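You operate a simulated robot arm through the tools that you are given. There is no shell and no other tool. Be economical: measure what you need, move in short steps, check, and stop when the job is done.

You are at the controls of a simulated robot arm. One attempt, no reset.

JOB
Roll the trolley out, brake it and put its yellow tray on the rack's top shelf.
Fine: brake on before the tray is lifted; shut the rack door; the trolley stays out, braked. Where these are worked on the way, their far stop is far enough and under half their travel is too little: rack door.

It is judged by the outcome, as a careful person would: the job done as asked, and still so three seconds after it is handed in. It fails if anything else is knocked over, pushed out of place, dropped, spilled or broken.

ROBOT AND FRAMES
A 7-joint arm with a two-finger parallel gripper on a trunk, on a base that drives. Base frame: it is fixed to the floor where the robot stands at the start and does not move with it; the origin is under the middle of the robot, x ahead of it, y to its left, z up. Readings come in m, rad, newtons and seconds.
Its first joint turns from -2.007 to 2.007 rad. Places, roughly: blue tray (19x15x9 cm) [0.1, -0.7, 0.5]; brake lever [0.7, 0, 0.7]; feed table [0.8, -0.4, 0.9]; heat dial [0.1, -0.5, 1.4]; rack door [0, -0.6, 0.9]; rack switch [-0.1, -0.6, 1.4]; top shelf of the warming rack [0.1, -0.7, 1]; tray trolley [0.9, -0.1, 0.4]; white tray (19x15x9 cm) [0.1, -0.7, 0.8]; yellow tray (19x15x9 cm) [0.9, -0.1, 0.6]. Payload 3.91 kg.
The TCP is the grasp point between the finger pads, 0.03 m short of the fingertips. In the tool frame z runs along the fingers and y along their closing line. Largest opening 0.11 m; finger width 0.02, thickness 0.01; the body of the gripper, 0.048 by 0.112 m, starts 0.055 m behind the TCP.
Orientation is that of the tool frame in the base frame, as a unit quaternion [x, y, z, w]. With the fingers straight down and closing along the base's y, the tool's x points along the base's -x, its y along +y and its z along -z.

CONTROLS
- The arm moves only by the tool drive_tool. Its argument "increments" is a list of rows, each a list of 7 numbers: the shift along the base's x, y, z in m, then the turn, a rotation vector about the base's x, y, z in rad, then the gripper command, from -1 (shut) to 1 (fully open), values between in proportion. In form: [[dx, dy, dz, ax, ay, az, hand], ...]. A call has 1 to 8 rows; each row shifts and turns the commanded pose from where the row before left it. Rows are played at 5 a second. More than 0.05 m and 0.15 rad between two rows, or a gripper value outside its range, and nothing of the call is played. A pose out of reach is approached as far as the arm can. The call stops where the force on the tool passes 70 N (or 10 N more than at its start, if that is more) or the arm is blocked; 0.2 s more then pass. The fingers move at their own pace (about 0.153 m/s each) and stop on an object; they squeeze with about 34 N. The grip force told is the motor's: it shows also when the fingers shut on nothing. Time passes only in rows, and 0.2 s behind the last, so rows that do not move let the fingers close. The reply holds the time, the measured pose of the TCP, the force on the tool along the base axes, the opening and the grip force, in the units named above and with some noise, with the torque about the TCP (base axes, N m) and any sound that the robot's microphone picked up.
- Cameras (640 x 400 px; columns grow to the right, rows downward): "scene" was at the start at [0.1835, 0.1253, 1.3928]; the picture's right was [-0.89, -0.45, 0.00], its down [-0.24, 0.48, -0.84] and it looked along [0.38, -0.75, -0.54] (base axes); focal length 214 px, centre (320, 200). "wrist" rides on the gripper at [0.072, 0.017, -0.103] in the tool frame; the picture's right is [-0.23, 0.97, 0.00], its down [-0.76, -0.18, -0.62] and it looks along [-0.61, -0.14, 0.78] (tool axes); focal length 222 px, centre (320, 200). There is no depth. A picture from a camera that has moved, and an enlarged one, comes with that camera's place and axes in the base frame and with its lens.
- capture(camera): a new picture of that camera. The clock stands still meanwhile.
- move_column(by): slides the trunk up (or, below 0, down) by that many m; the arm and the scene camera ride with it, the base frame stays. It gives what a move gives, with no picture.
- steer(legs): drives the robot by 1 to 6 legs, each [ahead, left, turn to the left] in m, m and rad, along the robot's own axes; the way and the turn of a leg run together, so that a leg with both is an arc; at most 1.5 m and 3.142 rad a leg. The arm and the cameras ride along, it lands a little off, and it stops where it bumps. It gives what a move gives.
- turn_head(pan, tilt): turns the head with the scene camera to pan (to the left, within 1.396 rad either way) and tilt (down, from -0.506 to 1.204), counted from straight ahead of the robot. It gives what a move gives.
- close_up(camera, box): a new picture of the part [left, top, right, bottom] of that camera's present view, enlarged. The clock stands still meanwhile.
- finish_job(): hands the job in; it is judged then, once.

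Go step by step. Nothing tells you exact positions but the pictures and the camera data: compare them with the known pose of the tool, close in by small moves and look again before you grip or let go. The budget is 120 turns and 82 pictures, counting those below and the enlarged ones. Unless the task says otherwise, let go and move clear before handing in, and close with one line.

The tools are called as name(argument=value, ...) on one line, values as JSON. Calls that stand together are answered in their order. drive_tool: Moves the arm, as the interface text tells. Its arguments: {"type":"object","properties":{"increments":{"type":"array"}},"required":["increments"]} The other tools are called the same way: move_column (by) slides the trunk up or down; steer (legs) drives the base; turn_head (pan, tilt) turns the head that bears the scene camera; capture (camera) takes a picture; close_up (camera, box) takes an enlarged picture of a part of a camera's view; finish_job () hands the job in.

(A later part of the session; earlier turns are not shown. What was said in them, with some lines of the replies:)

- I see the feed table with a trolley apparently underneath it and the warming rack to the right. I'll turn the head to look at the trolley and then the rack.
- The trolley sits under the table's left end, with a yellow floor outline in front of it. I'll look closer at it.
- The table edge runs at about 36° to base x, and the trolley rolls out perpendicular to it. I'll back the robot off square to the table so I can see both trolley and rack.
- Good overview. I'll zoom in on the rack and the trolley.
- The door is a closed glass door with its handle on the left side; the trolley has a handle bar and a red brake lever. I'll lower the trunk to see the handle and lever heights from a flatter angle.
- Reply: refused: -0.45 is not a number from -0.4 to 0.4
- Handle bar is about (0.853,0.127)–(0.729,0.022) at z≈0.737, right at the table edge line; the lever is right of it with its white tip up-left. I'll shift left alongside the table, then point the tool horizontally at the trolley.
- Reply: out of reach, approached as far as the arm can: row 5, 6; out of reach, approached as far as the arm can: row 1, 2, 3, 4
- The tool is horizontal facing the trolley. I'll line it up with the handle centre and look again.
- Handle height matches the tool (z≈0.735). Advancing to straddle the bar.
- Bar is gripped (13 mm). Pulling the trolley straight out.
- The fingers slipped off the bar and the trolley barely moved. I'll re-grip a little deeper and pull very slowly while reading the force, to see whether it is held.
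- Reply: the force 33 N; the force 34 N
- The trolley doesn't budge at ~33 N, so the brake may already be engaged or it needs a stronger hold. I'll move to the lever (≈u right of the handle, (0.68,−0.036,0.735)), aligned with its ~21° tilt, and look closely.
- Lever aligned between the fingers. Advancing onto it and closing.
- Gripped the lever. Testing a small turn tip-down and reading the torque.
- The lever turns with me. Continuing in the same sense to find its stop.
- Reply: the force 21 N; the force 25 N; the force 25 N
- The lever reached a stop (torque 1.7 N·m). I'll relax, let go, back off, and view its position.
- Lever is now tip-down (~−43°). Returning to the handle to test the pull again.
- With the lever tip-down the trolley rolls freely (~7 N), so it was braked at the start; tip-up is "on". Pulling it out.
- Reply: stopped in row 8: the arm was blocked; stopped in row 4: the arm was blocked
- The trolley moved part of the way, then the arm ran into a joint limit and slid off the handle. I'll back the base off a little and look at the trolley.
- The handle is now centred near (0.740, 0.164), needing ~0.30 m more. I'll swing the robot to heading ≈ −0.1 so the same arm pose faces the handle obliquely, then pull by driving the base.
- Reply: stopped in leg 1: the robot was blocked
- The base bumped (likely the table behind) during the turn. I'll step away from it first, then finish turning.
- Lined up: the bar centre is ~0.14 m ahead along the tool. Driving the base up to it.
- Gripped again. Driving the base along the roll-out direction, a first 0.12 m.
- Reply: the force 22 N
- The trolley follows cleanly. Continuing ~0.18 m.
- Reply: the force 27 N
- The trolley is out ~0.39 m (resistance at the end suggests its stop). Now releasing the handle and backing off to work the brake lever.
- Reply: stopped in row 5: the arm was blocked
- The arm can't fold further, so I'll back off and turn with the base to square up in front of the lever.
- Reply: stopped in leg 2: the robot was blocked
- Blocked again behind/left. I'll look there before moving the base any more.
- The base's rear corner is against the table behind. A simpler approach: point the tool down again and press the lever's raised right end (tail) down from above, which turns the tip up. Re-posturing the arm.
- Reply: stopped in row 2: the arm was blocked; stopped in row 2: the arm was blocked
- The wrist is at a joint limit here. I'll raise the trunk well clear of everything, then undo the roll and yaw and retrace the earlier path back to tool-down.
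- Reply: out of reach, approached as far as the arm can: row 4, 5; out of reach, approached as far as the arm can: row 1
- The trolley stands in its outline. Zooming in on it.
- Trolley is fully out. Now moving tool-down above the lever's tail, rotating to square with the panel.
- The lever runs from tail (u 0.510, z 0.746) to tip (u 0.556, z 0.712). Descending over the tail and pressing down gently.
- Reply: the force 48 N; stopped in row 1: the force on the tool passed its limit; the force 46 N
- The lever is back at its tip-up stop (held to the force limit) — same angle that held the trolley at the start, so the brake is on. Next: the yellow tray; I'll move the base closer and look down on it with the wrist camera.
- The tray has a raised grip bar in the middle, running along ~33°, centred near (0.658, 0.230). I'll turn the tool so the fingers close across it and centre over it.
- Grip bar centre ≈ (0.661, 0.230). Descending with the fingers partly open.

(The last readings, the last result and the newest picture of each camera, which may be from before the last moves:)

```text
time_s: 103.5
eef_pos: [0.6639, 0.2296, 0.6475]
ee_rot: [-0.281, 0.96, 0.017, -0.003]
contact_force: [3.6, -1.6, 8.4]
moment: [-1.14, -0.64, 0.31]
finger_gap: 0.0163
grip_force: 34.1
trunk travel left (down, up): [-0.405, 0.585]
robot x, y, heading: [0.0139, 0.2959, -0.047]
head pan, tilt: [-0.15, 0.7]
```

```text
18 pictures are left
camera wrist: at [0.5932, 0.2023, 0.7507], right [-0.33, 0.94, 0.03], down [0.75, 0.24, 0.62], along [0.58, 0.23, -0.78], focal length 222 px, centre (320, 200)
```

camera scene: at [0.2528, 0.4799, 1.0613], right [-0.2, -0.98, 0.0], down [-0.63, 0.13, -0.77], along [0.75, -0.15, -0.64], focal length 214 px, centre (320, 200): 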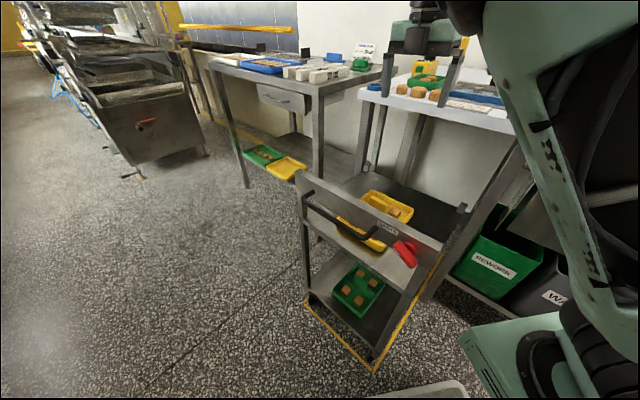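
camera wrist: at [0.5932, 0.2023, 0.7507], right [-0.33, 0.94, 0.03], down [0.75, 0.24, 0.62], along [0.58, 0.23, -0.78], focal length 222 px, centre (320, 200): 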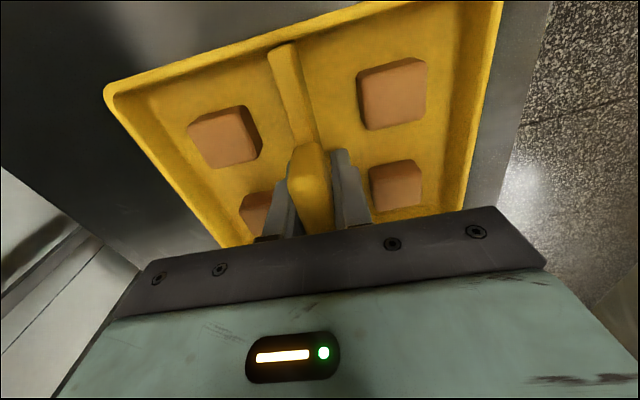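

The bar grips well (16 mm), but the rack door must be opened with this same hand first, so I release the tray unlifted, rise clear and go to the rack.

drive_tool(increments=[[0, 0, 0, 0, 0, 0, -0.1], [0, 0, 0, 0, 0, 0, -0.1], [0, 0, 0.04, 0, 0, 0, -0.1], [0, 0, 0.05, 0, 0, 0, -0.1], [0, 0, 0.05, 0, 0, 0, -0.1], [0, 0, 0.05, 0, 0, 0, -0.1]])

move_column(by=0.32)

steer(legs=[[-0.141, 0.04, 0], [0, 0, -0.895]])

```text
time_s: 105.0
eef_pos: [0.664, 0.2293, 0.8384]
ee_rot: [-0.281, 0.96, 0.017, -0.005]
contact_force: [0.3, -0.2, 0.0]
moment: [0.02, -0.04, 0.0]
finger_gap: 0.0494
grip_force: 0.1
trunk travel left (down, up): [-0.405, 0.585]
robot x, y, heading: [0.0135, 0.2996, -0.047]
head pan, tilt: [-0.15, 0.7]
```

```text
time_s: 108.1
eef_pos: [0.6625, 0.2283, 1.1581]
ee_rot: [-0.281, 0.96, 0.017, -0.004]
contact_force: [0.4, 0.5, -0.2]
moment: [-0.02, 0.01, 0.03]
finger_gap: 0.0496
grip_force: 0.0
trunk travel left (down, up): [-0.725, 0.265]
robot x, y, heading: [0.0127, 0.2984, -0.051]
head pan, tilt: [-0.15, 0.7]
```

```text
time_s: 111.8
eef_pos: [0.2233, -0.2036, 1.1581]
ee_rot: [0.165, 0.986, 0.017, 0.004]
contact_force: [1.0, -0.3, 0.3]
moment: [0.01, 0.0, 0.0]
finger_gap: 0.0496
grip_force: 0.0
trunk travel left (down, up): [-0.725, 0.265]
robot x, y, heading: [-0.1228, 0.346, -0.947]
head pan, tilt: [-0.15, 0.7]
```

Facing the rack now. Spinning the tool about vertical so that pitching it to horizontal will leave the wrist camera on top.

drive_tool(increments=[[-0.01, -0.007, 0, 0, 0, 0.148, 0], [-0.01, -0.007, 0, 0, 0, 0.148, 0], [-0.01, -0.007, 0, 0, 0, 0.148, 0], [-0.01, -0.007, 0, 0, 0, 0.148, 0], [-0.01, -0.007, 0, 0, 0, 0.148, 0], [-0.01, -0.007, 0, 0, 0, 0.148, 0], [-0.01, -0.007, 0, 0, 0, 0.148, 0], [-0.01, -0.007, 0, 0, 0, 0.148, 0]])

drive_tool(increments=[[-0.01, -0.007, 0, 0, 0, 0.148, 0], [-0.01, -0.007, 0, 0, 0, 0.148, 0], [-0.01, -0.007, 0, 0, 0, 0.148, 0], [-0.01, -0.007, 0, 0, 0, 0.148, 0], [-0.01, -0.007, 0, 0, 0, 0.148, 0], [-0.01, -0.007, 0, 0, 0, 0.148, 0], [-0.01, -0.007, 0, 0, 0, 0.148, 0], [-0.01, -0.007, 0, 0, 0, 0.148, 0]])

```text
time_s: 113.6
eef_pos: [0.144, -0.2598, 1.1594]
ee_rot: [-0.416, 0.909, 0.016, -0.006]
contact_force: [0.2, -0.9, 0.8]
moment: [0.02, 0.0, -0.02]
finger_gap: 0.0549
grip_force: 0.0
trunk travel left (down, up): [-0.725, 0.265]
robot x, y, heading: [-0.1256, 0.3475, -0.944]
head pan, tilt: [-0.15, 0.7]
```

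```text
time_s: 115.4
eef_pos: [0.0622, -0.3144, 1.1585]
ee_rot: [0.853, -0.522, -0.01, 0.014]
contact_force: [0.0, -0.4, 0.8]
moment: [0.0, 0.02, -0.01]
finger_gap: 0.055
grip_force: 0.1
trunk travel left (down, up): [-0.725, 0.265]
robot x, y, heading: [-0.1252, 0.346, -0.944]
head pan, tilt: [-0.15, 0.7]
```

drive_tool(increments=[[0, 0, 0, 0, 0, 0.149, 0], [0, 0, 0, -0.1155, -0.084, 0, 0], [0, 0, 0, -0.1155, -0.084, 0, 0], [0, 0, 0, -0.1155, -0.084, 0, 0], [0, 0, 0, -0.1155, -0.084, 0, 0], [0, 0, 0, -0.1155, -0.084, 0, 0], [0, 0, 0, -0.1155, -0.084, 0, 0]])

drive_tool(increments=[[0, 0, 0, -0.1155, -0.084, 0, 0], [0, 0, 0, -0.1155, -0.084, 0, 0], [0, 0, 0, -0.1155, -0.084, 0, 0], [0, 0, 0, -0.1155, -0.084, 0, 0], [0, 0, 0, -0.1155, -0.084, 0, 0], [0, 0, 0, 0, 0, 0, 0]])

```text
time_s: 117.0
eef_pos: [0.0632, -0.3145, 1.1573]
ee_rot: [0.807, -0.421, 0.361, 0.199]
contact_force: [0.1, -0.5, 0.1]
moment: [0.07, -0.01, -0.01]
finger_gap: 0.055
grip_force: 0.1
trunk travel left (down, up): [-0.725, 0.265]
robot x, y, heading: [-0.1235, 0.3443, -0.947]
head pan, tilt: [-0.15, 0.7]
```

```text
time_s: 118.4
eef_pos: [0.0692, -0.3506, 1.167]
ee_rot: [0.623, -0.335, 0.626, 0.328]
contact_force: [-0.5, 0.3, 0.0]
moment: [0.0, -0.02, 0.01]
finger_gap: 0.055
grip_force: 0.1
out of reach, approached as far as the arm can: row 2, 3, 4, 5
trunk travel left (down, up): [-0.725, 0.265]
robot x, y, heading: [-0.1236, 0.3516, -0.946]
head pan, tilt: [-0.15, 0.7]
```

The tool is horizontal with the camera on top. Lowering to the door handle's height and looking.

move_column(by=-0.28)

capture(camera="wrist")

```text
time_s: 121.2
eef_pos: [0.0687, -0.3515, 0.886]
ee_rot: [0.623, -0.335, 0.626, 0.328]
contact_force: [0.3, -0.4, 1.1]
moment: [0.01, -0.01, -0.03]
finger_gap: 0.0546
grip_force: 0.0
trunk travel left (down, up): [-0.445, 0.545]
robot x, y, heading: [-0.1223, 0.3426, -0.956]
head pan, tilt: [-0.15, 0.7]
```

```text
17 pictures are left
camera wrist: at [-0.0043, -0.275, 0.9578], right [-0.8, -0.54, -0.24], down [-0.19, 0.62, -0.76], along [0.56, -0.56, -0.61], focal length 222 px, centre (320, 200)
```

wrist: 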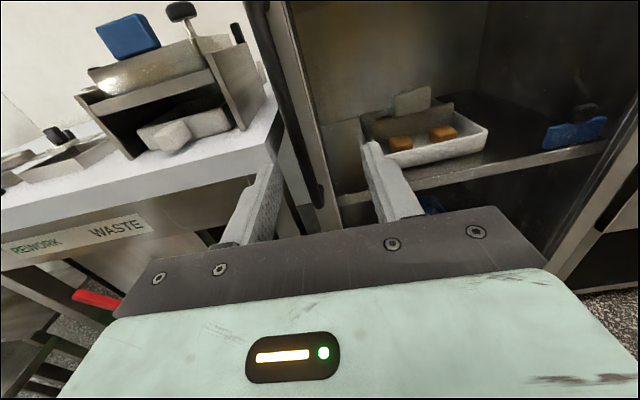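

Handle bar seen at ≈(0.157, −0.443). Driving the base in to straddle it.

steer(legs=[[0.1, 0.022, 0]])

capture(camera="wrist")

```text
time_s: 122.4
eef_pos: [0.1438, -0.421, 0.8856]
ee_rot: [0.622, -0.338, 0.626, 0.329]
contact_force: [-4.1, -1.7, 0.2]
moment: [0.0, 0.05, -0.02]
finger_gap: 0.0527
grip_force: 0.2
trunk travel left (down, up): [-0.445, 0.545]
robot x, y, heading: [-0.0494, 0.2716, -0.949]
head pan, tilt: [-0.15, 0.7]
```

```text
16 pictures are left
camera wrist: at [0.0702, -0.3448, 0.9579], right [-0.81, -0.54, -0.24], down [-0.19, 0.62, -0.76], along [0.56, -0.57, -0.61], focal length 222 px, centre (320, 200)
```

wrist: 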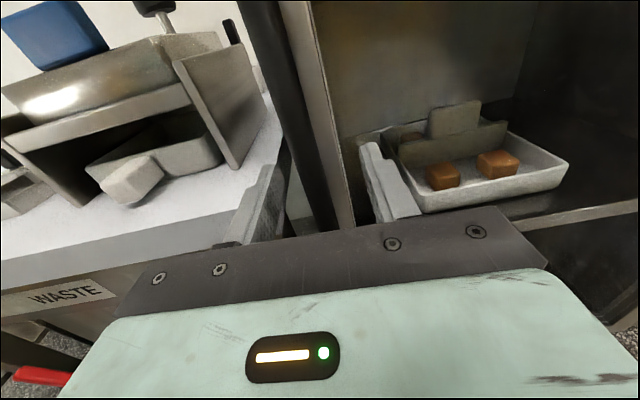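

A finger is touching the table's corner. I'll back off slightly, rise above table height (handle reaches 0.97) and come in again.

steer(legs=[[-0.05, 0, 0]])

move_column(by=0.058)

steer(legs=[[0.068, 0.004, 0]])

capture(camera="wrist")

```text
time_s: 123.3
eef_pos: [0.1136, -0.3787, 0.8862]
ee_rot: [0.622, -0.337, 0.626, 0.328]
contact_force: [0.2, 0.2, -0.7]
moment: [-0.06, -0.02, 0.02]
finger_gap: 0.0552
grip_force: 0.0
trunk travel left (down, up): [-0.445, 0.545]
robot x, y, heading: [-0.0735, 0.3202, -0.948]
head pan, tilt: [-0.15, 0.7]
```

```text
time_s: 124.3
eef_pos: [0.1131, -0.379, 0.9441]
ee_rot: [0.622, -0.337, 0.625, 0.329]
contact_force: [0.1, -0.3, -0.4]
moment: [-0.03, -0.01, 0.01]
finger_gap: 0.055
grip_force: 0.0
trunk travel left (down, up): [-0.503, 0.487]
robot x, y, heading: [-0.0805, 0.3176, -0.951]
head pan, tilt: [-0.15, 0.7]
```

```text
time_s: 125.4
eef_pos: [0.1459, -0.424, 0.9419]
ee_rot: [0.621, -0.344, 0.62, 0.333]
contact_force: [-7.0, 17.9, 4.6]
moment: [-0.29, -0.09, -0.39]
finger_gap: 0.0529
grip_force: 0.1
trunk travel left (down, up): [-0.503, 0.487]
robot x, y, heading: [-0.0366, 0.2716, -0.951]
head pan, tilt: [-0.15, 0.7]
stopped in leg 1: the force on the tool passed its limit (the readings are from after the stop); the commanded pose is now the measured one
```

```text
15 pictures are left
camera wrist: at [0.0737, -0.3459, 1.0147], right [-0.82, -0.53, -0.24], down [-0.18, 0.63, -0.75], along [0.55, -0.57, -0.61], focal length 222 px, centre (320, 200)
```

wrist: 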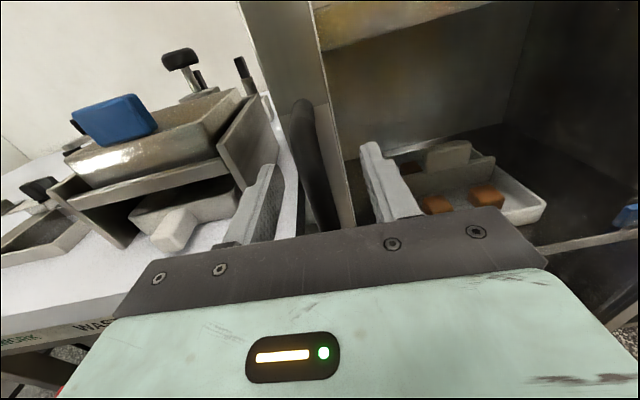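

The bar is between the fingers and the tips touch the door, so I close on it here.

drive_tool(increments=[[-0.003, 0.004, 0, 0, 0, 0, 0], [0, 0, 0, 0, 0, 0, -0.5], [0, 0, 0, 0, 0, 0, -1], [0, 0, 0, 0, 0, 0, -1]])

```text
time_s: 126.4
eef_pos: [0.1453, -0.4224, 0.9412]
ee_rot: [0.622, -0.345, 0.62, 0.332]
contact_force: [-19.7, 35.3, -3.7]
moment: [-0.72, 0.6, 0.26]
finger_gap: 0.0298
grip_force: 45.4
out of reach, approached as far as the arm can: row 1
trunk travel left (down, up): [-0.503, 0.487]
robot x, y, heading: [-0.0393, 0.2684, -0.953]
head pan, tilt: [-0.15, 0.7]
```

capture(camera="wrist")

```text
14 pictures are left
camera wrist: at [0.0737, -0.3456, 1.0144], right [-0.82, -0.53, -0.24], down [-0.19, 0.63, -0.75], along [0.55, -0.57, -0.61], focal length 222 px, centre (320, 200)
```

wrist: 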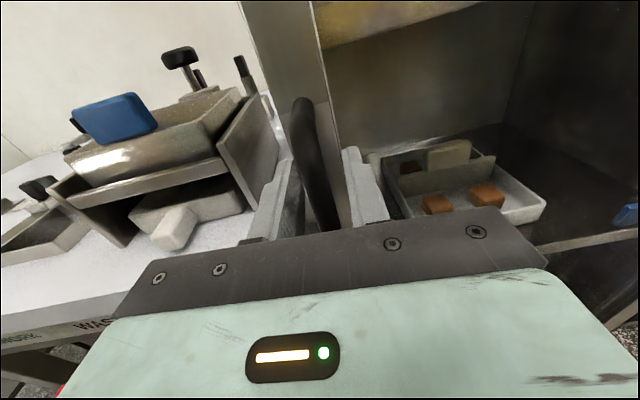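

The bar sits left of centre; I'll open, shift left ~9 mm, and re-close.

drive_tool(increments=[[0, 0, 0, 0, 0, 0, 0], [0, 0, 0, 0, 0, 0, 0]])

steer(legs=[[-0.008, 0.01, 0]])

drive_tool(increments=[[0, 0, 0, 0, 0, 0, -0.5], [0, 0, 0, 0, 0, 0, -1], [0, 0, 0, 0, 0, 0, -1]])

```text
time_s: 127.0
eef_pos: [0.1467, -0.4235, 0.9425]
ee_rot: [0.622, -0.343, 0.621, 0.331]
contact_force: [-10.8, 38.5, -0.7]
moment: [-0.37, -0.11, -0.57]
finger_gap: 0.049
grip_force: 0.1
trunk travel left (down, up): [-0.503, 0.487]
robot x, y, heading: [-0.037, 0.2695, -0.951]
head pan, tilt: [-0.15, 0.7]
```

```text
time_s: 127.8
eef_pos: [0.1511, -0.4125, 0.9415]
ee_rot: [0.621, -0.344, 0.62, 0.333]
contact_force: [0.1, -0.2, -0.1]
moment: [0.01, 0.01, 0.0]
finger_gap: 0.0553
grip_force: 0.1
trunk travel left (down, up): [-0.503, 0.487]
robot x, y, heading: [-0.0332, 0.2813, -0.955]
head pan, tilt: [-0.15, 0.7]
```

```text
time_s: 128.6
eef_pos: [0.1452, -0.4152, 0.9418]
ee_rot: [0.62, -0.346, 0.619, 0.336]
contact_force: [-33.6, -25.0, -1.0]
moment: [0.06, 1.1, 1.3]
finger_gap: 0.023
grip_force: 45.0
trunk travel left (down, up): [-0.503, 0.487]
robot x, y, heading: [-0.0367, 0.2809, -0.948]
head pan, tilt: [-0.15, 0.7]
```

drive_tool(increments=[[-0.004, -0.003, 0, 0, 0, 0, -1], [0, 0, 0, 0, 0, 0, -1], [0, 0, 0, 0, 0, 0, -1]])

```text
time_s: 129.3
eef_pos: [0.1459, -0.415, 0.9416]
ee_rot: [0.623, -0.344, 0.621, 0.33]
contact_force: [-36.2, 38.3, -5.4]
moment: [-1.03, -0.1, 1.33]
finger_gap: 0.0225
grip_force: 45.2
out of reach, approached as far as the arm can: row 1
trunk travel left (down, up): [-0.503, 0.487]
robot x, y, heading: [-0.0363, 0.2836, -0.952]
head pan, tilt: [-0.15, 0.7]
```

The fingers now hold the (≈22 mm) bar. Pulling the door open with the base along its arc (hinge on the right), in steps.

steer(legs=[[-0.05, -0.012, 0], [-0.05, -0.02, 0], [-0.045, -0.026, 0]])

capture(camera="wrist")

```text
time_s: 131.2
eef_pos: [0.0703, -0.3458, 0.9421]
ee_rot: [0.629, -0.329, 0.629, 0.318]
contact_force: [2.7, -5.5, 2.6]
moment: [-0.42, 1.25, 1.87]
finger_gap: 0.0305
grip_force: 45.5
trunk travel left (down, up): [-0.503, 0.487]
robot x, y, heading: [-0.1225, 0.3476, -0.946]
head pan, tilt: [-0.15, 0.7]
stopped in leg 3: the force on the tool passed its limit (the readings are from after the stop); the commanded pose is now the measured one
```

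```text
13 pictures are left
camera wrist: at [-0.0055, -0.2721, 1.0143], right [-0.79, -0.56, -0.24], down [-0.21, 0.62, -0.75], along [0.57, -0.55, -0.61], focal length 222 px, centre (320, 200)
```

wrist: 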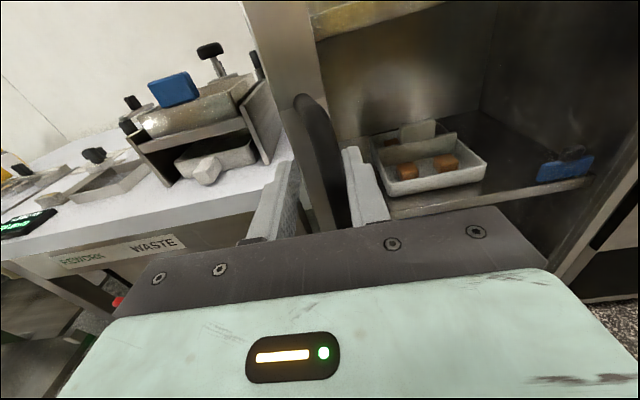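

The door is ajar and the grip is being twisted as the door turns; I'll let the whole robot arc about the hinge to follow it.

steer(legs=[[-0.075, -0.101, 0.12], [-0.075, -0.101, 0.12]])

capture(camera="wrist")

```text
time_s: 133.3
eef_pos: [-0.0203, -0.302, 0.9414]
ee_rot: [0.665, -0.248, 0.664, 0.234]
contact_force: [25.3, 55.4, 10.7]
moment: [-0.78, 0.43, 2.37]
finger_gap: 0.0303
grip_force: 44.8
trunk travel left (down, up): [-0.503, 0.487]
robot x, y, heading: [-0.378, 0.3247, -0.719]
head pan, tilt: [-0.15, 0.7]
```

```text
12 pictures are left
camera wrist: at [-0.1126, -0.249, 1.0143], right [-0.62, -0.74, -0.24], down [-0.36, 0.55, -0.75], along [0.69, -0.38, -0.61], focal length 222 px, centre (320, 200)
```

wrist: 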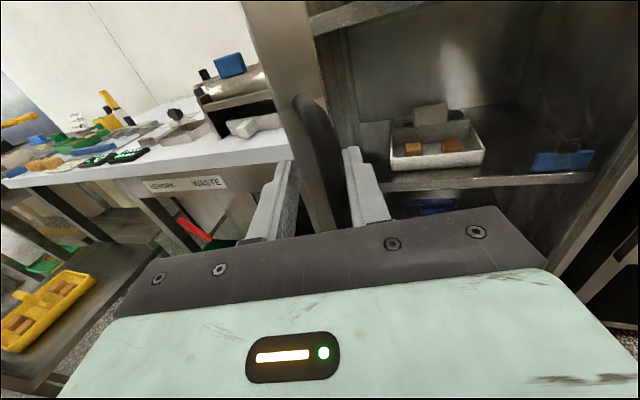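

The door follows (≈30° open). Space behind is limited, so I'll release, go round the door's free edge and push it further open from inside.

drive_tool(increments=[[0, 0, 0, 0, 0, 0, 0.6], [0, 0, 0, 0, 0, 0, 0.6]])

steer(legs=[[-0.065, 0, 0], [0.031, 0.154, 0]])

move_column(by=0.03)

turn_head(pan=-0.5, tilt=0.4)

capture(camera="scene")

```text
time_s: 133.9
eef_pos: [-0.0222, -0.3042, 0.941]
ee_rot: [0.665, -0.25, 0.664, 0.233]
contact_force: [0.6, -0.4, 0.9]
moment: [-0.01, 0.03, 0.0]
finger_gap: 0.0879
grip_force: 0.0
trunk travel left (down, up): [-0.503, 0.487]
robot x, y, heading: [-0.3734, 0.322, -0.718]
head pan, tilt: [-0.15, 0.7]
```

```text
time_s: 135.9
eef_pos: [0.0535, -0.1665, 0.9402]
ee_rot: [0.665, -0.251, 0.663, 0.235]
contact_force: [-0.4, 0.0, 0.4]
moment: [0.03, 0.02, 0.0]
finger_gap: 0.088
grip_force: 0.1
trunk travel left (down, up): [-0.503, 0.487]
robot x, y, heading: [-0.2981, 0.46, -0.727]
head pan, tilt: [-0.15, 0.7]
```

```text
time_s: 136.7
eef_pos: [0.0535, -0.166, 0.9703]
ee_rot: [0.665, -0.251, 0.663, 0.235]
contact_force: [-0.3, -0.6, -0.1]
moment: [0.01, -0.02, -0.02]
finger_gap: 0.0877
grip_force: 0.0
trunk travel left (down, up): [-0.533, 0.457]
robot x, y, heading: [-0.2965, 0.4607, -0.725]
head pan, tilt: [-0.15, 0.7]
```

```text
time_s: 137.5
eef_pos: [0.0546, -0.1657, 0.9688]
ee_rot: [0.665, -0.251, 0.663, 0.235]
contact_force: [-1.0, -0.1, 0.1]
moment: [-0.02, 0.01, 0.0]
finger_gap: 0.0879
grip_force: 0.1
trunk travel left (down, up): [-0.533, 0.457]
robot x, y, heading: [-0.2994, 0.4638, -0.722]
head pan, tilt: [-0.499, 0.4]
```

```text
11 pictures are left
camera scene: at [-0.0235, 0.4345, 1.2161], right [-0.94, -0.34, 0.0], down [-0.13, 0.37, -0.92], along [0.31, -0.87, -0.39], focal length 214 px, centre (320, 200)
```

scene: 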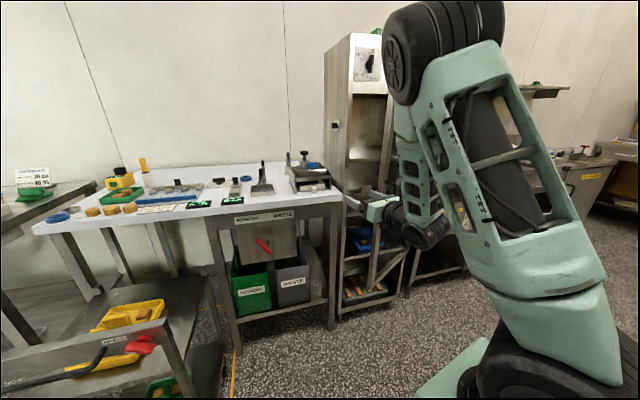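

steer(legs=[[0.127, -0.029, 0], [-0.022, -0.0975, 0]])

capture(camera="wrist")

```text
time_s: 139.5
eef_pos: [0.0837, -0.2965, 0.9699]
ee_rot: [0.671, -0.231, 0.672, 0.21]
contact_force: [15.6, 33.7, 12.9]
moment: [-0.62, 0.89, -1.57]
finger_gap: 0.0703
grip_force: 0.0
trunk travel left (down, up): [-0.533, 0.457]
robot x, y, heading: [-0.2848, 0.3142, -0.717]
head pan, tilt: [-0.499, 0.4]
stopped in leg 2: the force on the tool passed its limit (the readings are from after the stop); the commanded pose is now the measured one
```

```text
10 pictures are left
camera wrist: at [-0.0119, -0.2491, 1.0426], right [-0.58, -0.78, -0.25], down [-0.39, 0.53, -0.75], along [0.72, -0.34, -0.61], focal length 222 px, centre (320, 200)
```

wrist: 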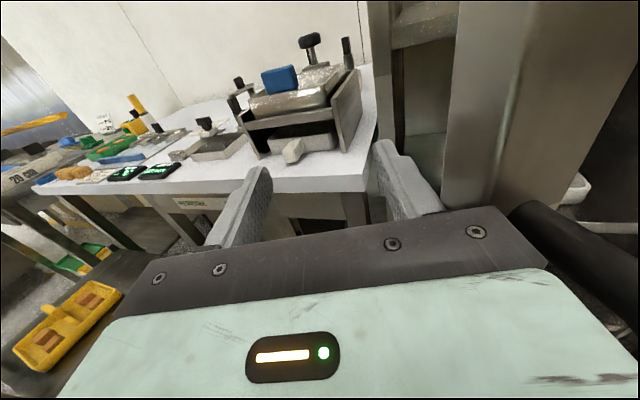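

I'm against the door's edge at a poor pushing angle. I'll back off, turn the robot further right so the gripper's flank faces the door's opening direction, and re-enter behind the edge with closed fingers.

steer(legs=[[-0.096, 0.073, 0], [0, 0, -0.383], [-0.035, 0.237, 0]])

drive_tool(increments=[[0, 0, 0, 0, 0, 0, -1], [0, 0, 0, 0, 0, 0, -1], [0, 0, 0, 0, 0, 0, -1]])

steer(legs=[[0.267, 0.042, 0]])

capture(camera="wrist")

```text
time_s: 141.5
eef_pos: [-0.0625, -0.2302, 0.969]
ee_rot: [0.649, -0.289, 0.653, 0.262]
contact_force: [6.2, 39.8, 15.2]
moment: [-1.08, 0.23, -0.08]
finger_gap: 0.0717
grip_force: 0.0
trunk travel left (down, up): [-0.533, 0.457]
robot x, y, heading: [-0.3125, 0.4253, -0.925]
head pan, tilt: [-0.499, 0.4]
stopped in leg 2: the force on the tool passed its limit (the readings are from after the stop); the commanded pose is now the measured one
```

```text
time_s: 142.3
eef_pos: [-0.0661, -0.2342, 0.9663]
ee_rot: [0.649, -0.293, 0.65, 0.266]
contact_force: [-0.9, -0.3, -0.2]
moment: [0.01, -0.01, -0.01]
finger_gap: 0.0001
grip_force: 34.1
trunk travel left (down, up): [-0.533, 0.457]
robot x, y, heading: [-0.3116, 0.4299, -0.929]
head pan, tilt: [-0.499, 0.4]
```

```text
time_s: 143.5
eef_pos: [0.0077, -0.2908, 0.9659]
ee_rot: [0.652, -0.286, 0.654, 0.257]
contact_force: [2.4, 11.1, 5.0]
moment: [-0.11, 0.53, -0.82]
finger_gap: 0.0
grip_force: 34.1
trunk travel left (down, up): [-0.533, 0.457]
robot x, y, heading: [-0.2405, 0.3639, -0.928]
head pan, tilt: [-0.499, 0.4]
stopped in leg 1: the force on the tool passed its limit (the readings are from after the stop); the commanded pose is now the measured one
```

```text
9 pictures are left
camera wrist: at [-0.0801, -0.2318, 1.0389], right [-0.69, -0.68, -0.27], down [-0.3, 0.6, -0.75], along [0.66, -0.43, -0.61], focal length 222 px, centre (320, 200)
```

wrist: 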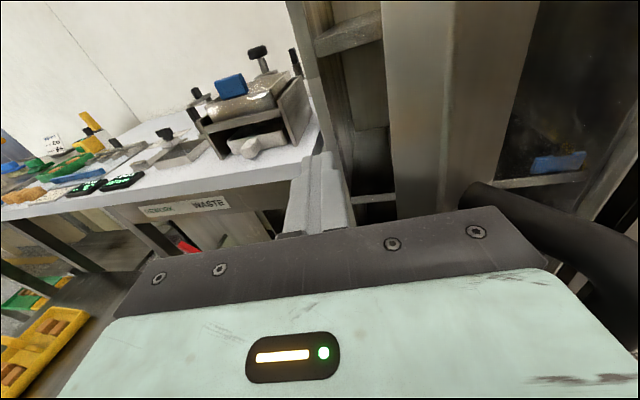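

The gripper body was catching the handle; the door edge is just right of the fingers. I'll go left and deeper past the edge, then sweep it open with a turn to the right.

steer(legs=[[-0.01, 0.095, 0], [0.135, 0.0, 0], [-0.05, -0.025, -0.15], [-0.05, -0.025, -0.15]])

capture(camera="wrist")

```text
time_s: 146.8
eef_pos: [-0.1398, -0.3124, 0.9661]
ee_rot: [0.602, -0.381, 0.607, 0.351]
contact_force: [0.1, -0.1, 0.4]
moment: [-0.02, 0.02, 0.01]
finger_gap: 0.0
grip_force: 33.6
trunk travel left (down, up): [-0.533, 0.457]
robot x, y, heading: [-0.1888, 0.3902, -1.219]
head pan, tilt: [-0.499, 0.4]
```

```text
8 pictures are left
camera wrist: at [-0.206, -0.2305, 1.0383], right [-0.86, -0.44, -0.27], down [-0.11, 0.66, -0.74], along [0.51, -0.61, -0.61], focal length 222 px, centre (320, 200)
```

wrist: 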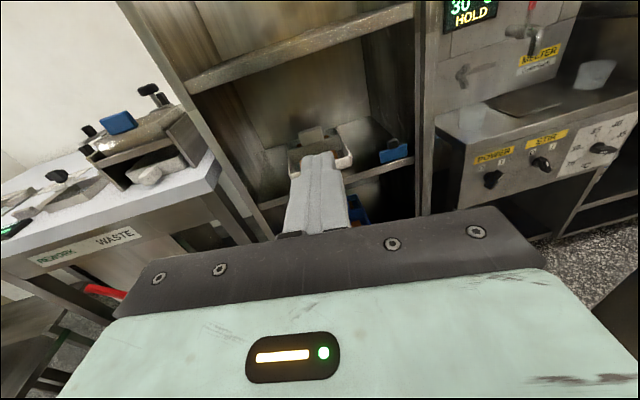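

The rack is now open in front of the tool. Checking where the door ended up.

turn_head(pan=-0.1, tilt=0.45)

capture(camera="scene")

```text
time_s: 147.7
eef_pos: [-0.1402, -0.3122, 0.9654]
ee_rot: [0.602, -0.381, 0.608, 0.35]
contact_force: [0.1, 0.6, 0.3]
moment: [-0.01, -0.02, 0.01]
finger_gap: 0.0
grip_force: 33.9
trunk travel left (down, up): [-0.533, 0.457]
robot x, y, heading: [-0.1874, 0.3893, -1.219]
head pan, tilt: [-0.099, 0.45]
```

```text
7 pictures are left
camera scene: at [0.078, 0.2382, 1.2115], right [-0.97, -0.25, 0.0], down [-0.11, 0.42, -0.9], along [0.22, -0.87, -0.44], focal length 214 px, centre (320, 200)
```

scene: 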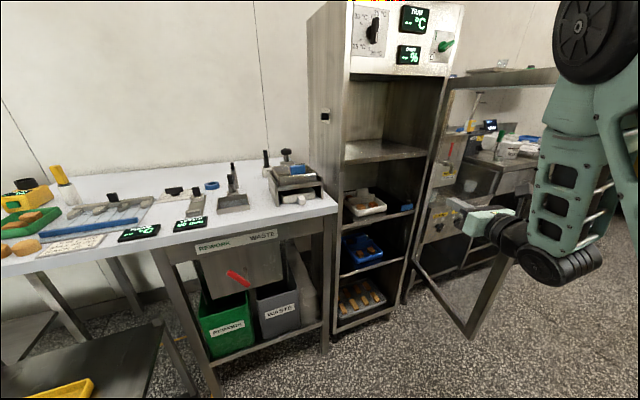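

The door stands ~78° open and the top shelf (z≈0.995, u −0.16…−0.54, 26 cm clear) is accessible. Now I turn to the trolley, tool pointing along the tray's grip bar and tilted ~28° down so it will also fit the shelf.

steer(legs=[[0, 0, 0.83], [0, 0, 0.833]])

drive_tool(increments=[[0, 0, 0, -0.068, 0.105, 0, -0.1], [0, 0, 0, -0.068, 0.105, 0, -0.1], [0, 0, 0, -0.068, 0.105, 0, -0.1], [0, 0, 0, -0.068, 0.105, 0, -0.1], [0, 0, 0, 0, 0, 0, -0.1]])

```text
time_s: 152.4
eef_pos: [0.5081, 0.5029, 0.9649]
ee_rot: [0.687, 0.189, 0.669, -0.213]
contact_force: [0.5, 0.4, 0.2]
moment: [-0.02, 0.04, 0.01]
finger_gap: 0.0003
grip_force: 34.6
trunk travel left (down, up): [-0.533, 0.457]
robot x, y, heading: [-0.1862, 0.3954, 0.442]
head pan, tilt: [-0.099, 0.45]
```

```text
time_s: 153.6
eef_pos: [0.5126, 0.5036, 0.9662]
ee_rot: [0.834, 0.228, 0.479, -0.152]
contact_force: [0.0, 0.2, -0.1]
moment: [0.01, -0.01, -0.03]
finger_gap: 0.0494
grip_force: 0.0
out of reach, approached as far as the arm can: row 1
trunk travel left (down, up): [-0.533, 0.457]
robot x, y, heading: [-0.1877, 0.3876, 0.442]
head pan, tilt: [-0.099, 0.45]
```

steer(legs=[[0.017, -0.311, 0]])

move_column(by=-0.2)

capture(camera="wrist")

```text
time_s: 155.8
eef_pos: [0.6669, 0.2193, 0.9656]
ee_rot: [0.833, 0.229, 0.479, -0.153]
contact_force: [0.5, -0.4, -0.3]
moment: [0.05, -0.02, 0.02]
finger_gap: 0.0495
grip_force: 0.0
trunk travel left (down, up): [-0.533, 0.457]
robot x, y, heading: [-0.0296, 0.105, 0.442]
head pan, tilt: [-0.099, 0.45]
```

```text
time_s: 157.9
eef_pos: [0.6668, 0.2209, 0.7649]
ee_rot: [0.834, 0.229, 0.479, -0.153]
contact_force: [0.6, 0.1, 0.7]
moment: [-0.02, 0.0, 0.03]
finger_gap: 0.0498
grip_force: 0.0
trunk travel left (down, up): [-0.333, 0.657]
robot x, y, heading: [-0.0299, 0.1059, 0.444]
head pan, tilt: [-0.099, 0.45]
```

```text
6 pictures are left
camera wrist: at [0.6307, 0.1743, 0.8789], right [0.41, -0.88, -0.23], down [-0.88, -0.32, -0.35], along [0.23, 0.35, -0.91], focal length 222 px, centre (320, 200)
```

wrist: 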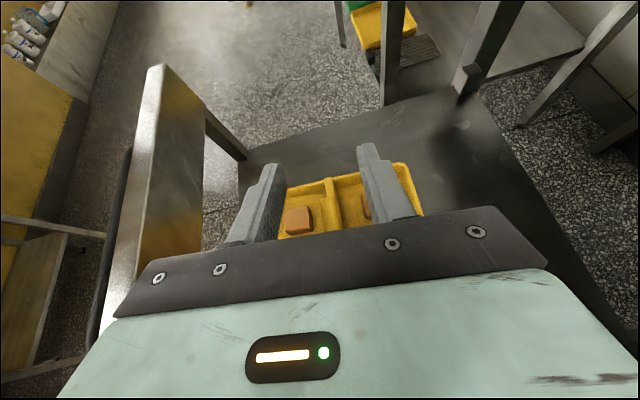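

Prediction matches the picture; I shift 9 mm to centre on the bar, then lower onto it.

drive_tool(increments=[[-0.002, 0.008, 0, 0, 0, 0, -0.1], [0, 0, 0, 0, 0, 0, -0.1]])

move_column(by=-0.08)

capture(camera="wrist")

```text
time_s: 158.5
eef_pos: [0.6646, 0.2292, 0.7655]
ee_rot: [0.834, 0.229, 0.479, -0.153]
contact_force: [-0.1, -0.8, 0.7]
moment: [-0.04, 0.01, 0.0]
finger_gap: 0.0497
grip_force: 0.1
trunk travel left (down, up): [-0.333, 0.657]
robot x, y, heading: [-0.031, 0.1078, 0.443]
head pan, tilt: [-0.099, 0.45]
```

```text
time_s: 159.7
eef_pos: [0.6643, 0.2281, 0.6857]
ee_rot: [0.833, 0.229, 0.479, -0.154]
contact_force: [-0.7, -0.2, -0.3]
moment: [0.01, 0.01, 0.01]
finger_gap: 0.0495
grip_force: 0.2
trunk travel left (down, up): [-0.253, 0.737]
robot x, y, heading: [-0.0344, 0.1072, 0.445]
head pan, tilt: [-0.099, 0.45]
```

```text
5 pictures are left
camera wrist: at [0.6278, 0.1824, 0.7989], right [0.41, -0.88, -0.23], down [-0.88, -0.32, -0.35], along [0.23, 0.35, -0.91], focal length 222 px, centre (320, 200)
```

wrist: 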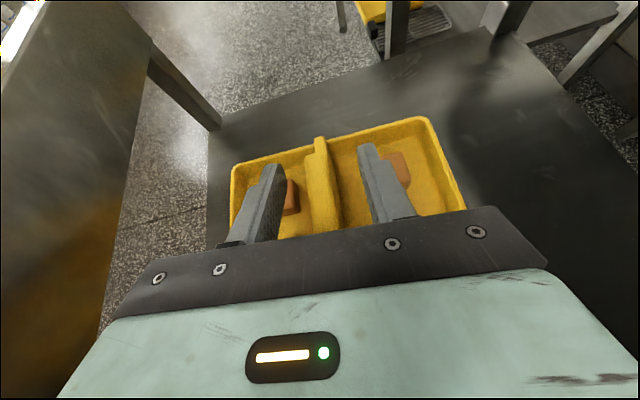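

move_column(by=-0.036)

drive_tool(increments=[[0, 0, 0, 0, 0, 0, -0.5], [0, 0, 0, 0, 0, 0, -1], [0, 0, 0, 0, 0, 0, -1], [0, 0, 0, 0, 0, 0, -1]])

```text
time_s: 160.5
eef_pos: [0.6649, 0.2285, 0.6501]
ee_rot: [0.832, 0.229, 0.48, -0.154]
contact_force: [2.4, 0.8, 6.6]
moment: [-0.1, -0.28, 0.07]
finger_gap: 0.0496
grip_force: 0.2
trunk travel left (down, up): [-0.217, 0.773]
robot x, y, heading: [-0.0309, 0.106, 0.44]
head pan, tilt: [-0.099, 0.45]
```

```text
time_s: 161.5
eef_pos: [0.6629, 0.228, 0.6501]
ee_rot: [0.834, 0.228, 0.479, -0.152]
contact_force: [0.9, 2.8, 8.3]
moment: [-0.93, 0.22, 0.32]
finger_gap: 0.0164
grip_force: 34.3
trunk travel left (down, up): [-0.217, 0.773]
robot x, y, heading: [-0.0313, 0.105, 0.442]
head pan, tilt: [-0.099, 0.45]
```

Bar gripped (16 mm). Lifting a little and checking.

move_column(by=0.04)

capture(camera="wrist")

```text
time_s: 162.3
eef_pos: [0.6633, 0.2287, 0.6906]
ee_rot: [0.833, 0.229, 0.479, -0.153]
contact_force: [-2.8, 1.5, 3.5]
moment: [-0.68, 0.09, -0.21]
finger_gap: 0.0154
grip_force: 34.1
trunk travel left (down, up): [-0.257, 0.733]
robot x, y, heading: [-0.035, 0.1056, 0.444]
head pan, tilt: [-0.099, 0.45]
```

```text
4 pictures are left
camera wrist: at [0.6276, 0.1824, 0.8033], right [0.42, -0.88, -0.23], down [-0.88, -0.32, -0.35], along [0.23, 0.35, -0.91], focal length 222 px, centre (320, 200)
```

wrist: 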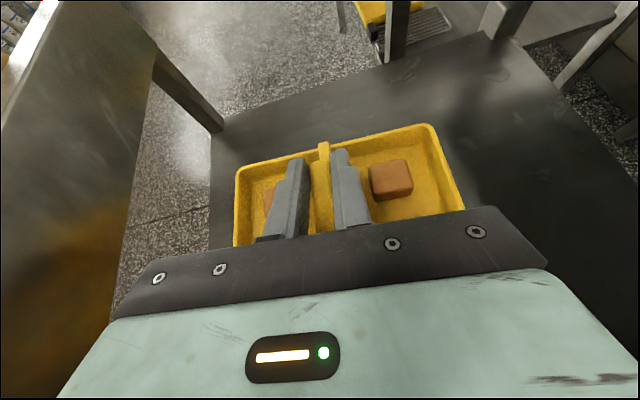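

The tray did not rise; the fingers slid up the bar. I'll regrip lower with a narrow opening and lift gently while reading the load.

drive_tool(increments=[[0, 0, 0, 0, 0, 0, -0.5], [0, 0, 0, 0, 0, 0, -0.5]])

move_column(by=-0.048)

drive_tool(increments=[[0, 0, 0, 0, 0, 0, -1], [0, 0, 0, 0, 0, 0, -1], [0, 0, 0, 0, 0, 0, -1], [0, 0, 0.004, 0, 0, 0, -1], [0, 0, 0.004, 0, 0, 0, -1]])

drive_tool(increments=[[0, 0, 0.004, 0, 0, 0, -1], [0, 0, 0.004, 0, 0, 0, -1], [0, 0, 0, 0, 0, 0, -1]])

```text
time_s: 162.9
eef_pos: [0.6657, 0.2281, 0.6897]
ee_rot: [0.834, 0.228, 0.479, -0.153]
contact_force: [0.5, 0.0, 0.6]
moment: [-0.02, -0.02, -0.01]
finger_gap: 0.0275
grip_force: 0.1
trunk travel left (down, up): [-0.257, 0.733]
robot x, y, heading: [-0.0294, 0.1072, 0.442]
head pan, tilt: [-0.099, 0.45]
```

```text
time_s: 163.8
eef_pos: [0.6646, 0.2291, 0.6415]
ee_rot: [0.833, 0.229, 0.479, -0.154]
contact_force: [1.1, -0.5, 0.7]
moment: [0.01, 0.03, 0.02]
finger_gap: 0.0273
grip_force: 0.0
trunk travel left (down, up): [-0.209, 0.781]
robot x, y, heading: [-0.0298, 0.106, 0.444]
head pan, tilt: [-0.099, 0.45]
```

```text
time_s: 165.0
eef_pos: [0.6648, 0.2282, 0.65]
ee_rot: [0.834, 0.228, 0.479, -0.153]
contact_force: [-0.6, -0.2, -2.9]
moment: [-0.03, -0.01, -0.02]
finger_gap: 0.016
grip_force: 33.9
trunk travel left (down, up): [-0.209, 0.781]
robot x, y, heading: [-0.0287, 0.1087, 0.44]
head pan, tilt: [-0.099, 0.45]
```

```text
time_s: 165.8
eef_pos: [0.6641, 0.2276, 0.6569]
ee_rot: [0.833, 0.229, 0.479, -0.153]
contact_force: [-0.7, 0.3, -3.5]
moment: [-0.01, 0.03, 0.02]
finger_gap: 0.0158
grip_force: 34.4
trunk travel left (down, up): [-0.209, 0.781]
robot x, y, heading: [-0.0351, 0.1106, 0.44]
head pan, tilt: [-0.099, 0.45]
```

Load is a steady −3.5 N with no moment: the tray is hanging freely. Raising it.

move_column(by=0.08)

capture(camera="wrist")

```text
time_s: 167.0
eef_pos: [0.6641, 0.2282, 0.7382]
ee_rot: [0.833, 0.23, 0.479, -0.154]
contact_force: [-0.6, 0.4, -3.9]
moment: [-0.01, -0.01, -0.01]
finger_gap: 0.0159
grip_force: 34.2
trunk travel left (down, up): [-0.289, 0.701]
robot x, y, heading: [-0.0354, 0.1082, 0.438]
head pan, tilt: [-0.099, 0.45]
```

```text
3 pictures are left
camera wrist: at [0.6278, 0.1814, 0.8507], right [0.41, -0.88, -0.23], down [-0.88, -0.32, -0.35], along [0.23, 0.35, -0.91], focal length 222 px, centre (320, 200)
```

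wrist: 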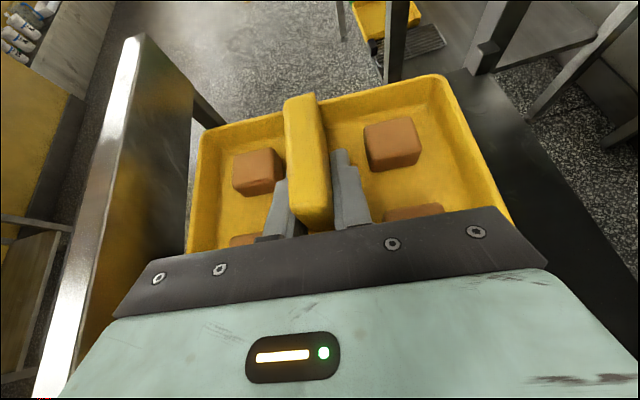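

The tray hangs level with its contents. Raising to shelf height, backing off and turning to the rack.

move_column(by=0.34)

steer(legs=[[-0.05, 0.165, 0], [-0.05, 0.165, 0], [0, 0, -0.5], [0, 0, -0.5], [0, 0, -0.514]])

turn_head(pan=-0.25, tilt=0.3)

capture(camera="scene")

```text
time_s: 170.3
eef_pos: [0.6627, 0.2265, 1.0769]
ee_rot: [0.833, 0.229, 0.479, -0.154]
contact_force: [-0.5, 0.4, -3.2]
moment: [-0.02, -0.01, -0.01]
finger_gap: 0.0158
grip_force: 33.7
trunk travel left (down, up): [-0.629, 0.361]
robot x, y, heading: [-0.0371, 0.1029, 0.44]
head pan, tilt: [-0.099, 0.45]
```

```text
time_s: 177.2
eef_pos: [-0.1008, -0.324, 1.0764]
ee_rot: [0.764, -0.404, 0.454, 0.217]
contact_force: [-0.3, 0.6, -3.3]
moment: [0.01, 0.02, 0.01]
finger_gap: 0.0157
grip_force: 34.2
trunk travel left (down, up): [-0.629, 0.361]
robot x, y, heading: [-0.2615, 0.3641, -1.066]
head pan, tilt: [-0.099, 0.45]
```

```text
time_s: 177.8
eef_pos: [-0.1012, -0.3243, 1.0778]
ee_rot: [0.764, -0.404, 0.454, 0.216]
contact_force: [-0.5, -0.7, -2.9]
moment: [0.01, 0.01, 0.0]
finger_gap: 0.0159
grip_force: 33.8
trunk travel left (down, up): [-0.629, 0.361]
robot x, y, heading: [-0.2662, 0.3659, -1.059]
head pan, tilt: [-0.25, 0.3]
```

```text
2 pictures are left
camera scene: at [0.0089, 0.2474, 1.3213], right [-0.97, -0.25, 0.0], down [-0.08, 0.29, -0.96], along [0.24, -0.92, -0.3], focal length 214 px, centre (320, 200)
```

scene: 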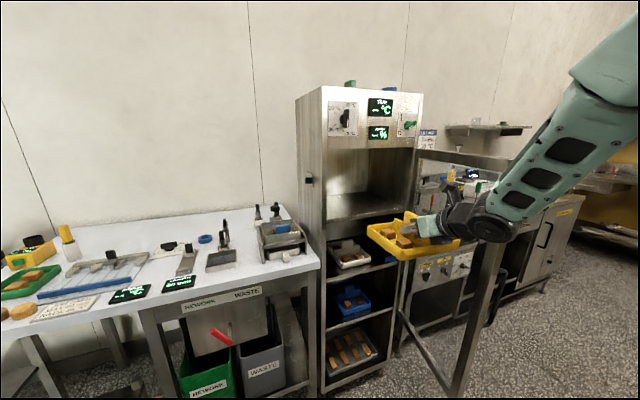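

Tray is level, shelf edge ≈ z 1.00–1.01, opening top ≈ 1.26. Rising 12 mm, centring sideways and entering the rack in stages.

move_column(by=0.012)

steer(legs=[[0.009, -0.077, 0], [0.2, 0.024, 0]])

steer(legs=[[0.1, 0.012, 0]])

```text
time_s: 178.4
eef_pos: [-0.1005, -0.3264, 1.0883]
ee_rot: [0.764, -0.403, 0.455, 0.216]
contact_force: [-0.5, 1.2, -3.9]
moment: [0.01, 0.06, -0.02]
finger_gap: 0.0157
grip_force: 34.3
trunk travel left (down, up): [-0.641, 0.349]
robot x, y, heading: [-0.2639, 0.3622, -1.065]
head pan, tilt: [-0.25, 0.3]
```

```text
time_s: 180.7
eef_pos: [-0.0449, -0.5368, 1.091]
ee_rot: [0.764, -0.404, 0.454, 0.216]
contact_force: [0.4, 0.3, -3.3]
moment: [-0.03, 0.01, 0.0]
finger_gap: 0.0157
grip_force: 34.1
trunk travel left (down, up): [-0.641, 0.349]
robot x, y, heading: [-0.2076, 0.15, -1.068]
head pan, tilt: [-0.25, 0.3]
```

```text
time_s: 181.9
eef_pos: [0.0144, -0.6151, 1.0896]
ee_rot: [0.765, -0.403, 0.454, 0.215]
contact_force: [-0.6, -0.1, -3.8]
moment: [0.0, -0.02, 0.01]
finger_gap: 0.0157
grip_force: 33.8
trunk travel left (down, up): [-0.641, 0.349]
robot x, y, heading: [-0.1492, 0.0744, -1.062]
head pan, tilt: [-0.25, 0.3]
```

steer(legs=[[0.09, 0.011, 0]])

capture(camera="wrist")

```text
time_s: 183.0
eef_pos: [0.0688, -0.6897, 1.0895]
ee_rot: [0.765, -0.403, 0.454, 0.216]
contact_force: [-0.3, 0.5, -4.3]
moment: [0.05, 0.0, 0.02]
finger_gap: 0.016
grip_force: 33.9
trunk travel left (down, up): [-0.641, 0.349]
robot x, y, heading: [-0.095, -0.001, -1.065]
head pan, tilt: [-0.25, 0.3]
```

```text
1 pictures are left
camera wrist: at [0.0184, -0.6574, 1.2026], right [-0.85, -0.47, -0.23], down [-0.38, 0.86, -0.35], along [0.36, -0.21, -0.91], focal length 222 px, centre (320, 200)
```

wrist: 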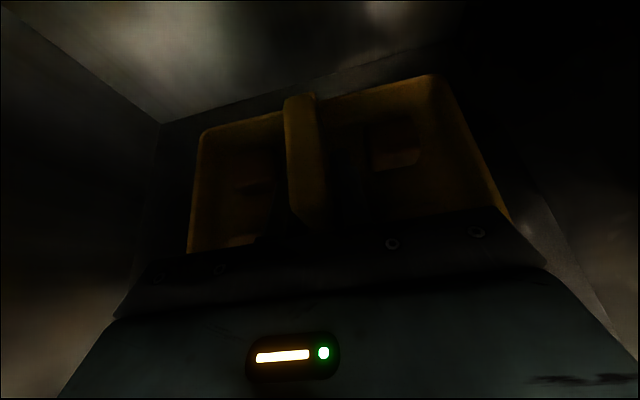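

Inside, above the shelf without contact. Lowering in small steps until the load comes off.

move_column(by=-0.02)

move_column(by=-0.008)

move_column(by=-0.006)

```text
time_s: 183.6
eef_pos: [0.0682, -0.69, 1.0685]
ee_rot: [0.765, -0.403, 0.454, 0.215]
contact_force: [0.5, -0.1, -3.5]
moment: [-0.02, 0.02, -0.01]
finger_gap: 0.0158
grip_force: 33.6
trunk travel left (down, up): [-0.621, 0.369]
robot x, y, heading: [-0.1015, -0.0028, -1.061]
head pan, tilt: [-0.25, 0.3]
```

```text
time_s: 184.2
eef_pos: [0.0685, -0.6903, 1.0624]
ee_rot: [0.765, -0.402, 0.455, 0.216]
contact_force: [0.6, 0.4, 4.6]
moment: [-0.95, 0.19, 0.14]
finger_gap: 0.0158
grip_force: 34.0
trunk travel left (down, up): [-0.613, 0.377]
robot x, y, heading: [-0.0973, 0.0014, -1.064]
head pan, tilt: [-0.25, 0.3]
```

```text
time_s: 184.8
eef_pos: [0.0689, -0.6897, 1.0594]
ee_rot: [0.763, -0.401, 0.458, 0.217]
contact_force: [2.4, 2.2, 37.6]
moment: [0.59, 1.25, 0.07]
finger_gap: 0.0165
grip_force: 34.1
trunk travel left (down, up): [-0.607, 0.383]
robot x, y, heading: [-0.0983, -0.0028, -1.058]
head pan, tilt: [-0.25, 0.3]
```

The tray is on the shelf. Easing off, opening, rising 3 cm and backing straight out.

move_column(by=0.004)

drive_tool(increments=[[0, 0, 0, 0, 0, 0, -0.6], [0, 0, 0, 0, 0, 0, -0.4], [0, 0, 0, 0, 0, 0, -0.4]])

move_column(by=0.03)

steer(legs=[[-0.1, -0.012, 0], [-0.28, -0.034, 0]])

```text
time_s: 185.3
eef_pos: [0.0664, -0.6891, 1.0594]
ee_rot: [0.765, -0.403, 0.454, 0.215]
contact_force: [3.9, -5.5, 16.6]
moment: [0.06, 0.74, 0.07]
finger_gap: 0.0162
grip_force: 34.6
trunk travel left (down, up): [-0.611, 0.379]
robot x, y, heading: [-0.0969, -0.0016, -1.064]
head pan, tilt: [-0.25, 0.3]
```

```text
time_s: 186.1
eef_pos: [0.0675, -0.6886, 1.0591]
ee_rot: [0.766, -0.403, 0.453, 0.215]
contact_force: [0.3, 1.3, 2.1]
moment: [0.08, 0.15, -0.12]
finger_gap: 0.0329
grip_force: 0.0
trunk travel left (down, up): [-0.611, 0.379]
robot x, y, heading: [-0.0956, -0.0046, -1.063]
head pan, tilt: [-0.25, 0.3]
```

```text
time_s: 186.8
eef_pos: [0.0686, -0.6903, 1.0888]
ee_rot: [0.764, -0.403, 0.454, 0.216]
contact_force: [0.3, 0.7, 0.2]
moment: [0.03, 0.0, 0.0]
finger_gap: 0.0328
grip_force: 0.1
trunk travel left (down, up): [-0.641, 0.349]
robot x, y, heading: [-0.0991, -0.0013, -1.059]
head pan, tilt: [-0.25, 0.3]
```

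```text
time_s: 189.6
eef_pos: [-0.1563, -0.3798, 1.0888]
ee_rot: [0.764, -0.404, 0.454, 0.216]
contact_force: [0.5, -0.3, 0.7]
moment: [0.03, 0.01, 0.0]
finger_gap: 0.0329
grip_force: 0.1
trunk travel left (down, up): [-0.641, 0.349]
robot x, y, heading: [-0.3199, 0.3094, -1.062]
head pan, tilt: [-0.25, 0.3]
```

Clear of the rack with no contact. To shut the door I'll lift the arm over its top (≈1.26), come down on its outer side, and push it closed.

move_column(by=0.3)

drive_tool(increments=[[0, 0, 0, 0, 0, 0, -1], [0, 0, 0, 0, 0, 0, -1]])

steer(legs=[[-0.008, -0.32, 0]])

move_column(by=-0.28)

```text
time_s: 192.6
eef_pos: [-0.1556, -0.3806, 1.3902]
ee_rot: [0.764, -0.404, 0.454, 0.217]
contact_force: [0.1, -0.2, 0.4]
moment: [-0.02, -0.01, 0.01]
finger_gap: 0.033
grip_force: 0.0
trunk travel left (down, up): [-0.941, 0.049]
robot x, y, heading: [-0.3169, 0.3084, -1.061]
head pan, tilt: [-0.25, 0.3]
```

```text
time_s: 193.2
eef_pos: [-0.1573, -0.3801, 1.3894]
ee_rot: [0.765, -0.404, 0.454, 0.216]
contact_force: [0.2, -1.3, -0.6]
moment: [0.01, 0.06, 0.03]
finger_gap: 0.0
grip_force: 33.8
trunk travel left (down, up): [-0.941, 0.049]
robot x, y, heading: [-0.3206, 0.3116, -1.066]
head pan, tilt: [-0.25, 0.3]
```

```text
time_s: 195.3
eef_pos: [-0.4402, -0.5308, 1.3895]
ee_rot: [0.766, -0.4, 0.454, 0.214]
contact_force: [0.0, 0.5, 0.2]
moment: [0.03, -0.01, -0.03]
finger_gap: 0.0
grip_force: 33.6
trunk travel left (down, up): [-0.941, 0.049]
robot x, y, heading: [-0.609, 0.1553, -1.053]
head pan, tilt: [-0.25, 0.3]
```

```text
time_s: 198.2
eef_pos: [-0.4408, -0.5308, 1.1096]
ee_rot: [0.766, -0.401, 0.455, 0.215]
contact_force: [0.2, 0.3, 0.2]
moment: [0.03, 0.0, -0.02]
finger_gap: 0.0
grip_force: 33.6
trunk travel left (down, up): [-0.661, 0.329]
robot x, y, heading: [-0.6116, 0.1549, -1.06]
head pan, tilt: [-0.25, 0.3]
```

On the outer side of the door with no contact. Sweeping it closed along its arc.

steer(legs=[[-0.026, 0.2185, 0], [0.065, 0.1286, 0], [0.103, 0.063, 0], [0.05, 0.015, 0]])

```text
time_s: 202.2
eef_pos: [0.0297, -0.4899, 1.1098]
ee_rot: [0.767, -0.399, 0.455, 0.214]
contact_force: [0.1, -0.5, 0.1]
moment: [-0.07, -0.01, -0.02]
finger_gap: 0.0
grip_force: 33.9
trunk travel left (down, up): [-0.661, 0.329]
robot x, y, heading: [-0.1446, 0.1969, -1.053]
head pan, tilt: [-0.25, 0.3]
```

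steer(legs=[[0.015, 0.002, 0], [0.012, 0.002, 0], [0.01, 0.001, 0]])

```text
time_s: 203.3
eef_pos: [0.0345, -0.5011, 1.106]
ee_rot: [0.769, -0.403, 0.45, 0.211]
contact_force: [-10.0, 18.2, 7.3]
moment: [-0.06, -0.14, 0.05]
finger_gap: 0.0
grip_force: 34.3
trunk travel left (down, up): [-0.661, 0.329]
robot x, y, heading: [-0.1343, 0.1804, -1.048]
head pan, tilt: [-0.25, 0.3]
stopped in leg 2: the force on the tool passed its limit (the readings are from after the stop); the commanded pose is now the measured one
```

Firm contact at the same depth where my fingertips touched the closed door earlier, so it's shut. Backing off and taking the last picture to verify.

steer(legs=[[-0.22, -0.05, 0]])

turn_head(pan=0.0, tilt=0.45)

capture(camera="scene")

```text
time_s: 205.0
eef_pos: [-0.1184, -0.3335, 1.1058]
ee_rot: [0.769, -0.402, 0.45, 0.211]
contact_force: [-0.3, -0.5, -0.1]
moment: [-0.01, 0.0, -0.04]
finger_gap: 0.0001
grip_force: 33.9
trunk travel left (down, up): [-0.661, 0.329]
robot x, y, heading: [-0.2904, 0.3442, -1.049]
head pan, tilt: [-0.25, 0.3]
```

```text
time_s: 205.8
eef_pos: [-0.1178, -0.3338, 1.1056]
ee_rot: [0.769, -0.402, 0.451, 0.211]
contact_force: [-0.4, -0.1, 0.8]
moment: [0.01, 0.01, 0.01]
finger_gap: 0.0
grip_force: 34.1
trunk travel left (down, up): [-0.661, 0.329]
robot x, y, heading: [-0.2854, 0.3468, -1.048]
head pan, tilt: [0.0, 0.45]
```

```text
0 pictures are left
camera scene: at [0.0075, 0.2462, 1.3395], right [-0.87, -0.5, 0.0], down [-0.22, 0.38, -0.9], along [0.45, -0.78, -0.43], focal length 214 px, centre (320, 200)
```

scene: 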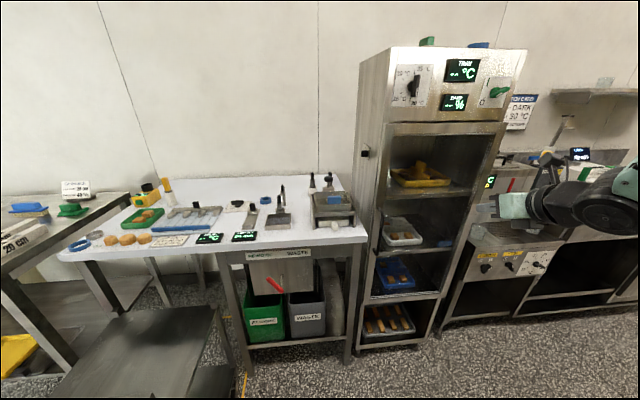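

The picture shows the yellow tray standing on the rack's top shelf and the door shut. The trolley is out on its mark, and the arm is clear. Handing in.

finish_job()

```text
The job is handed in.
```

The trolley is rolled out and braked, its yellow tray is on the rack's top shelf, and the rack door is shut. The brake was already on at the start, so I released it to roll the trolley and put it back on before lifting the tray. I didn't test the trolley by pushing it afterwards: the lever is back at the stop angle that held it at the start.
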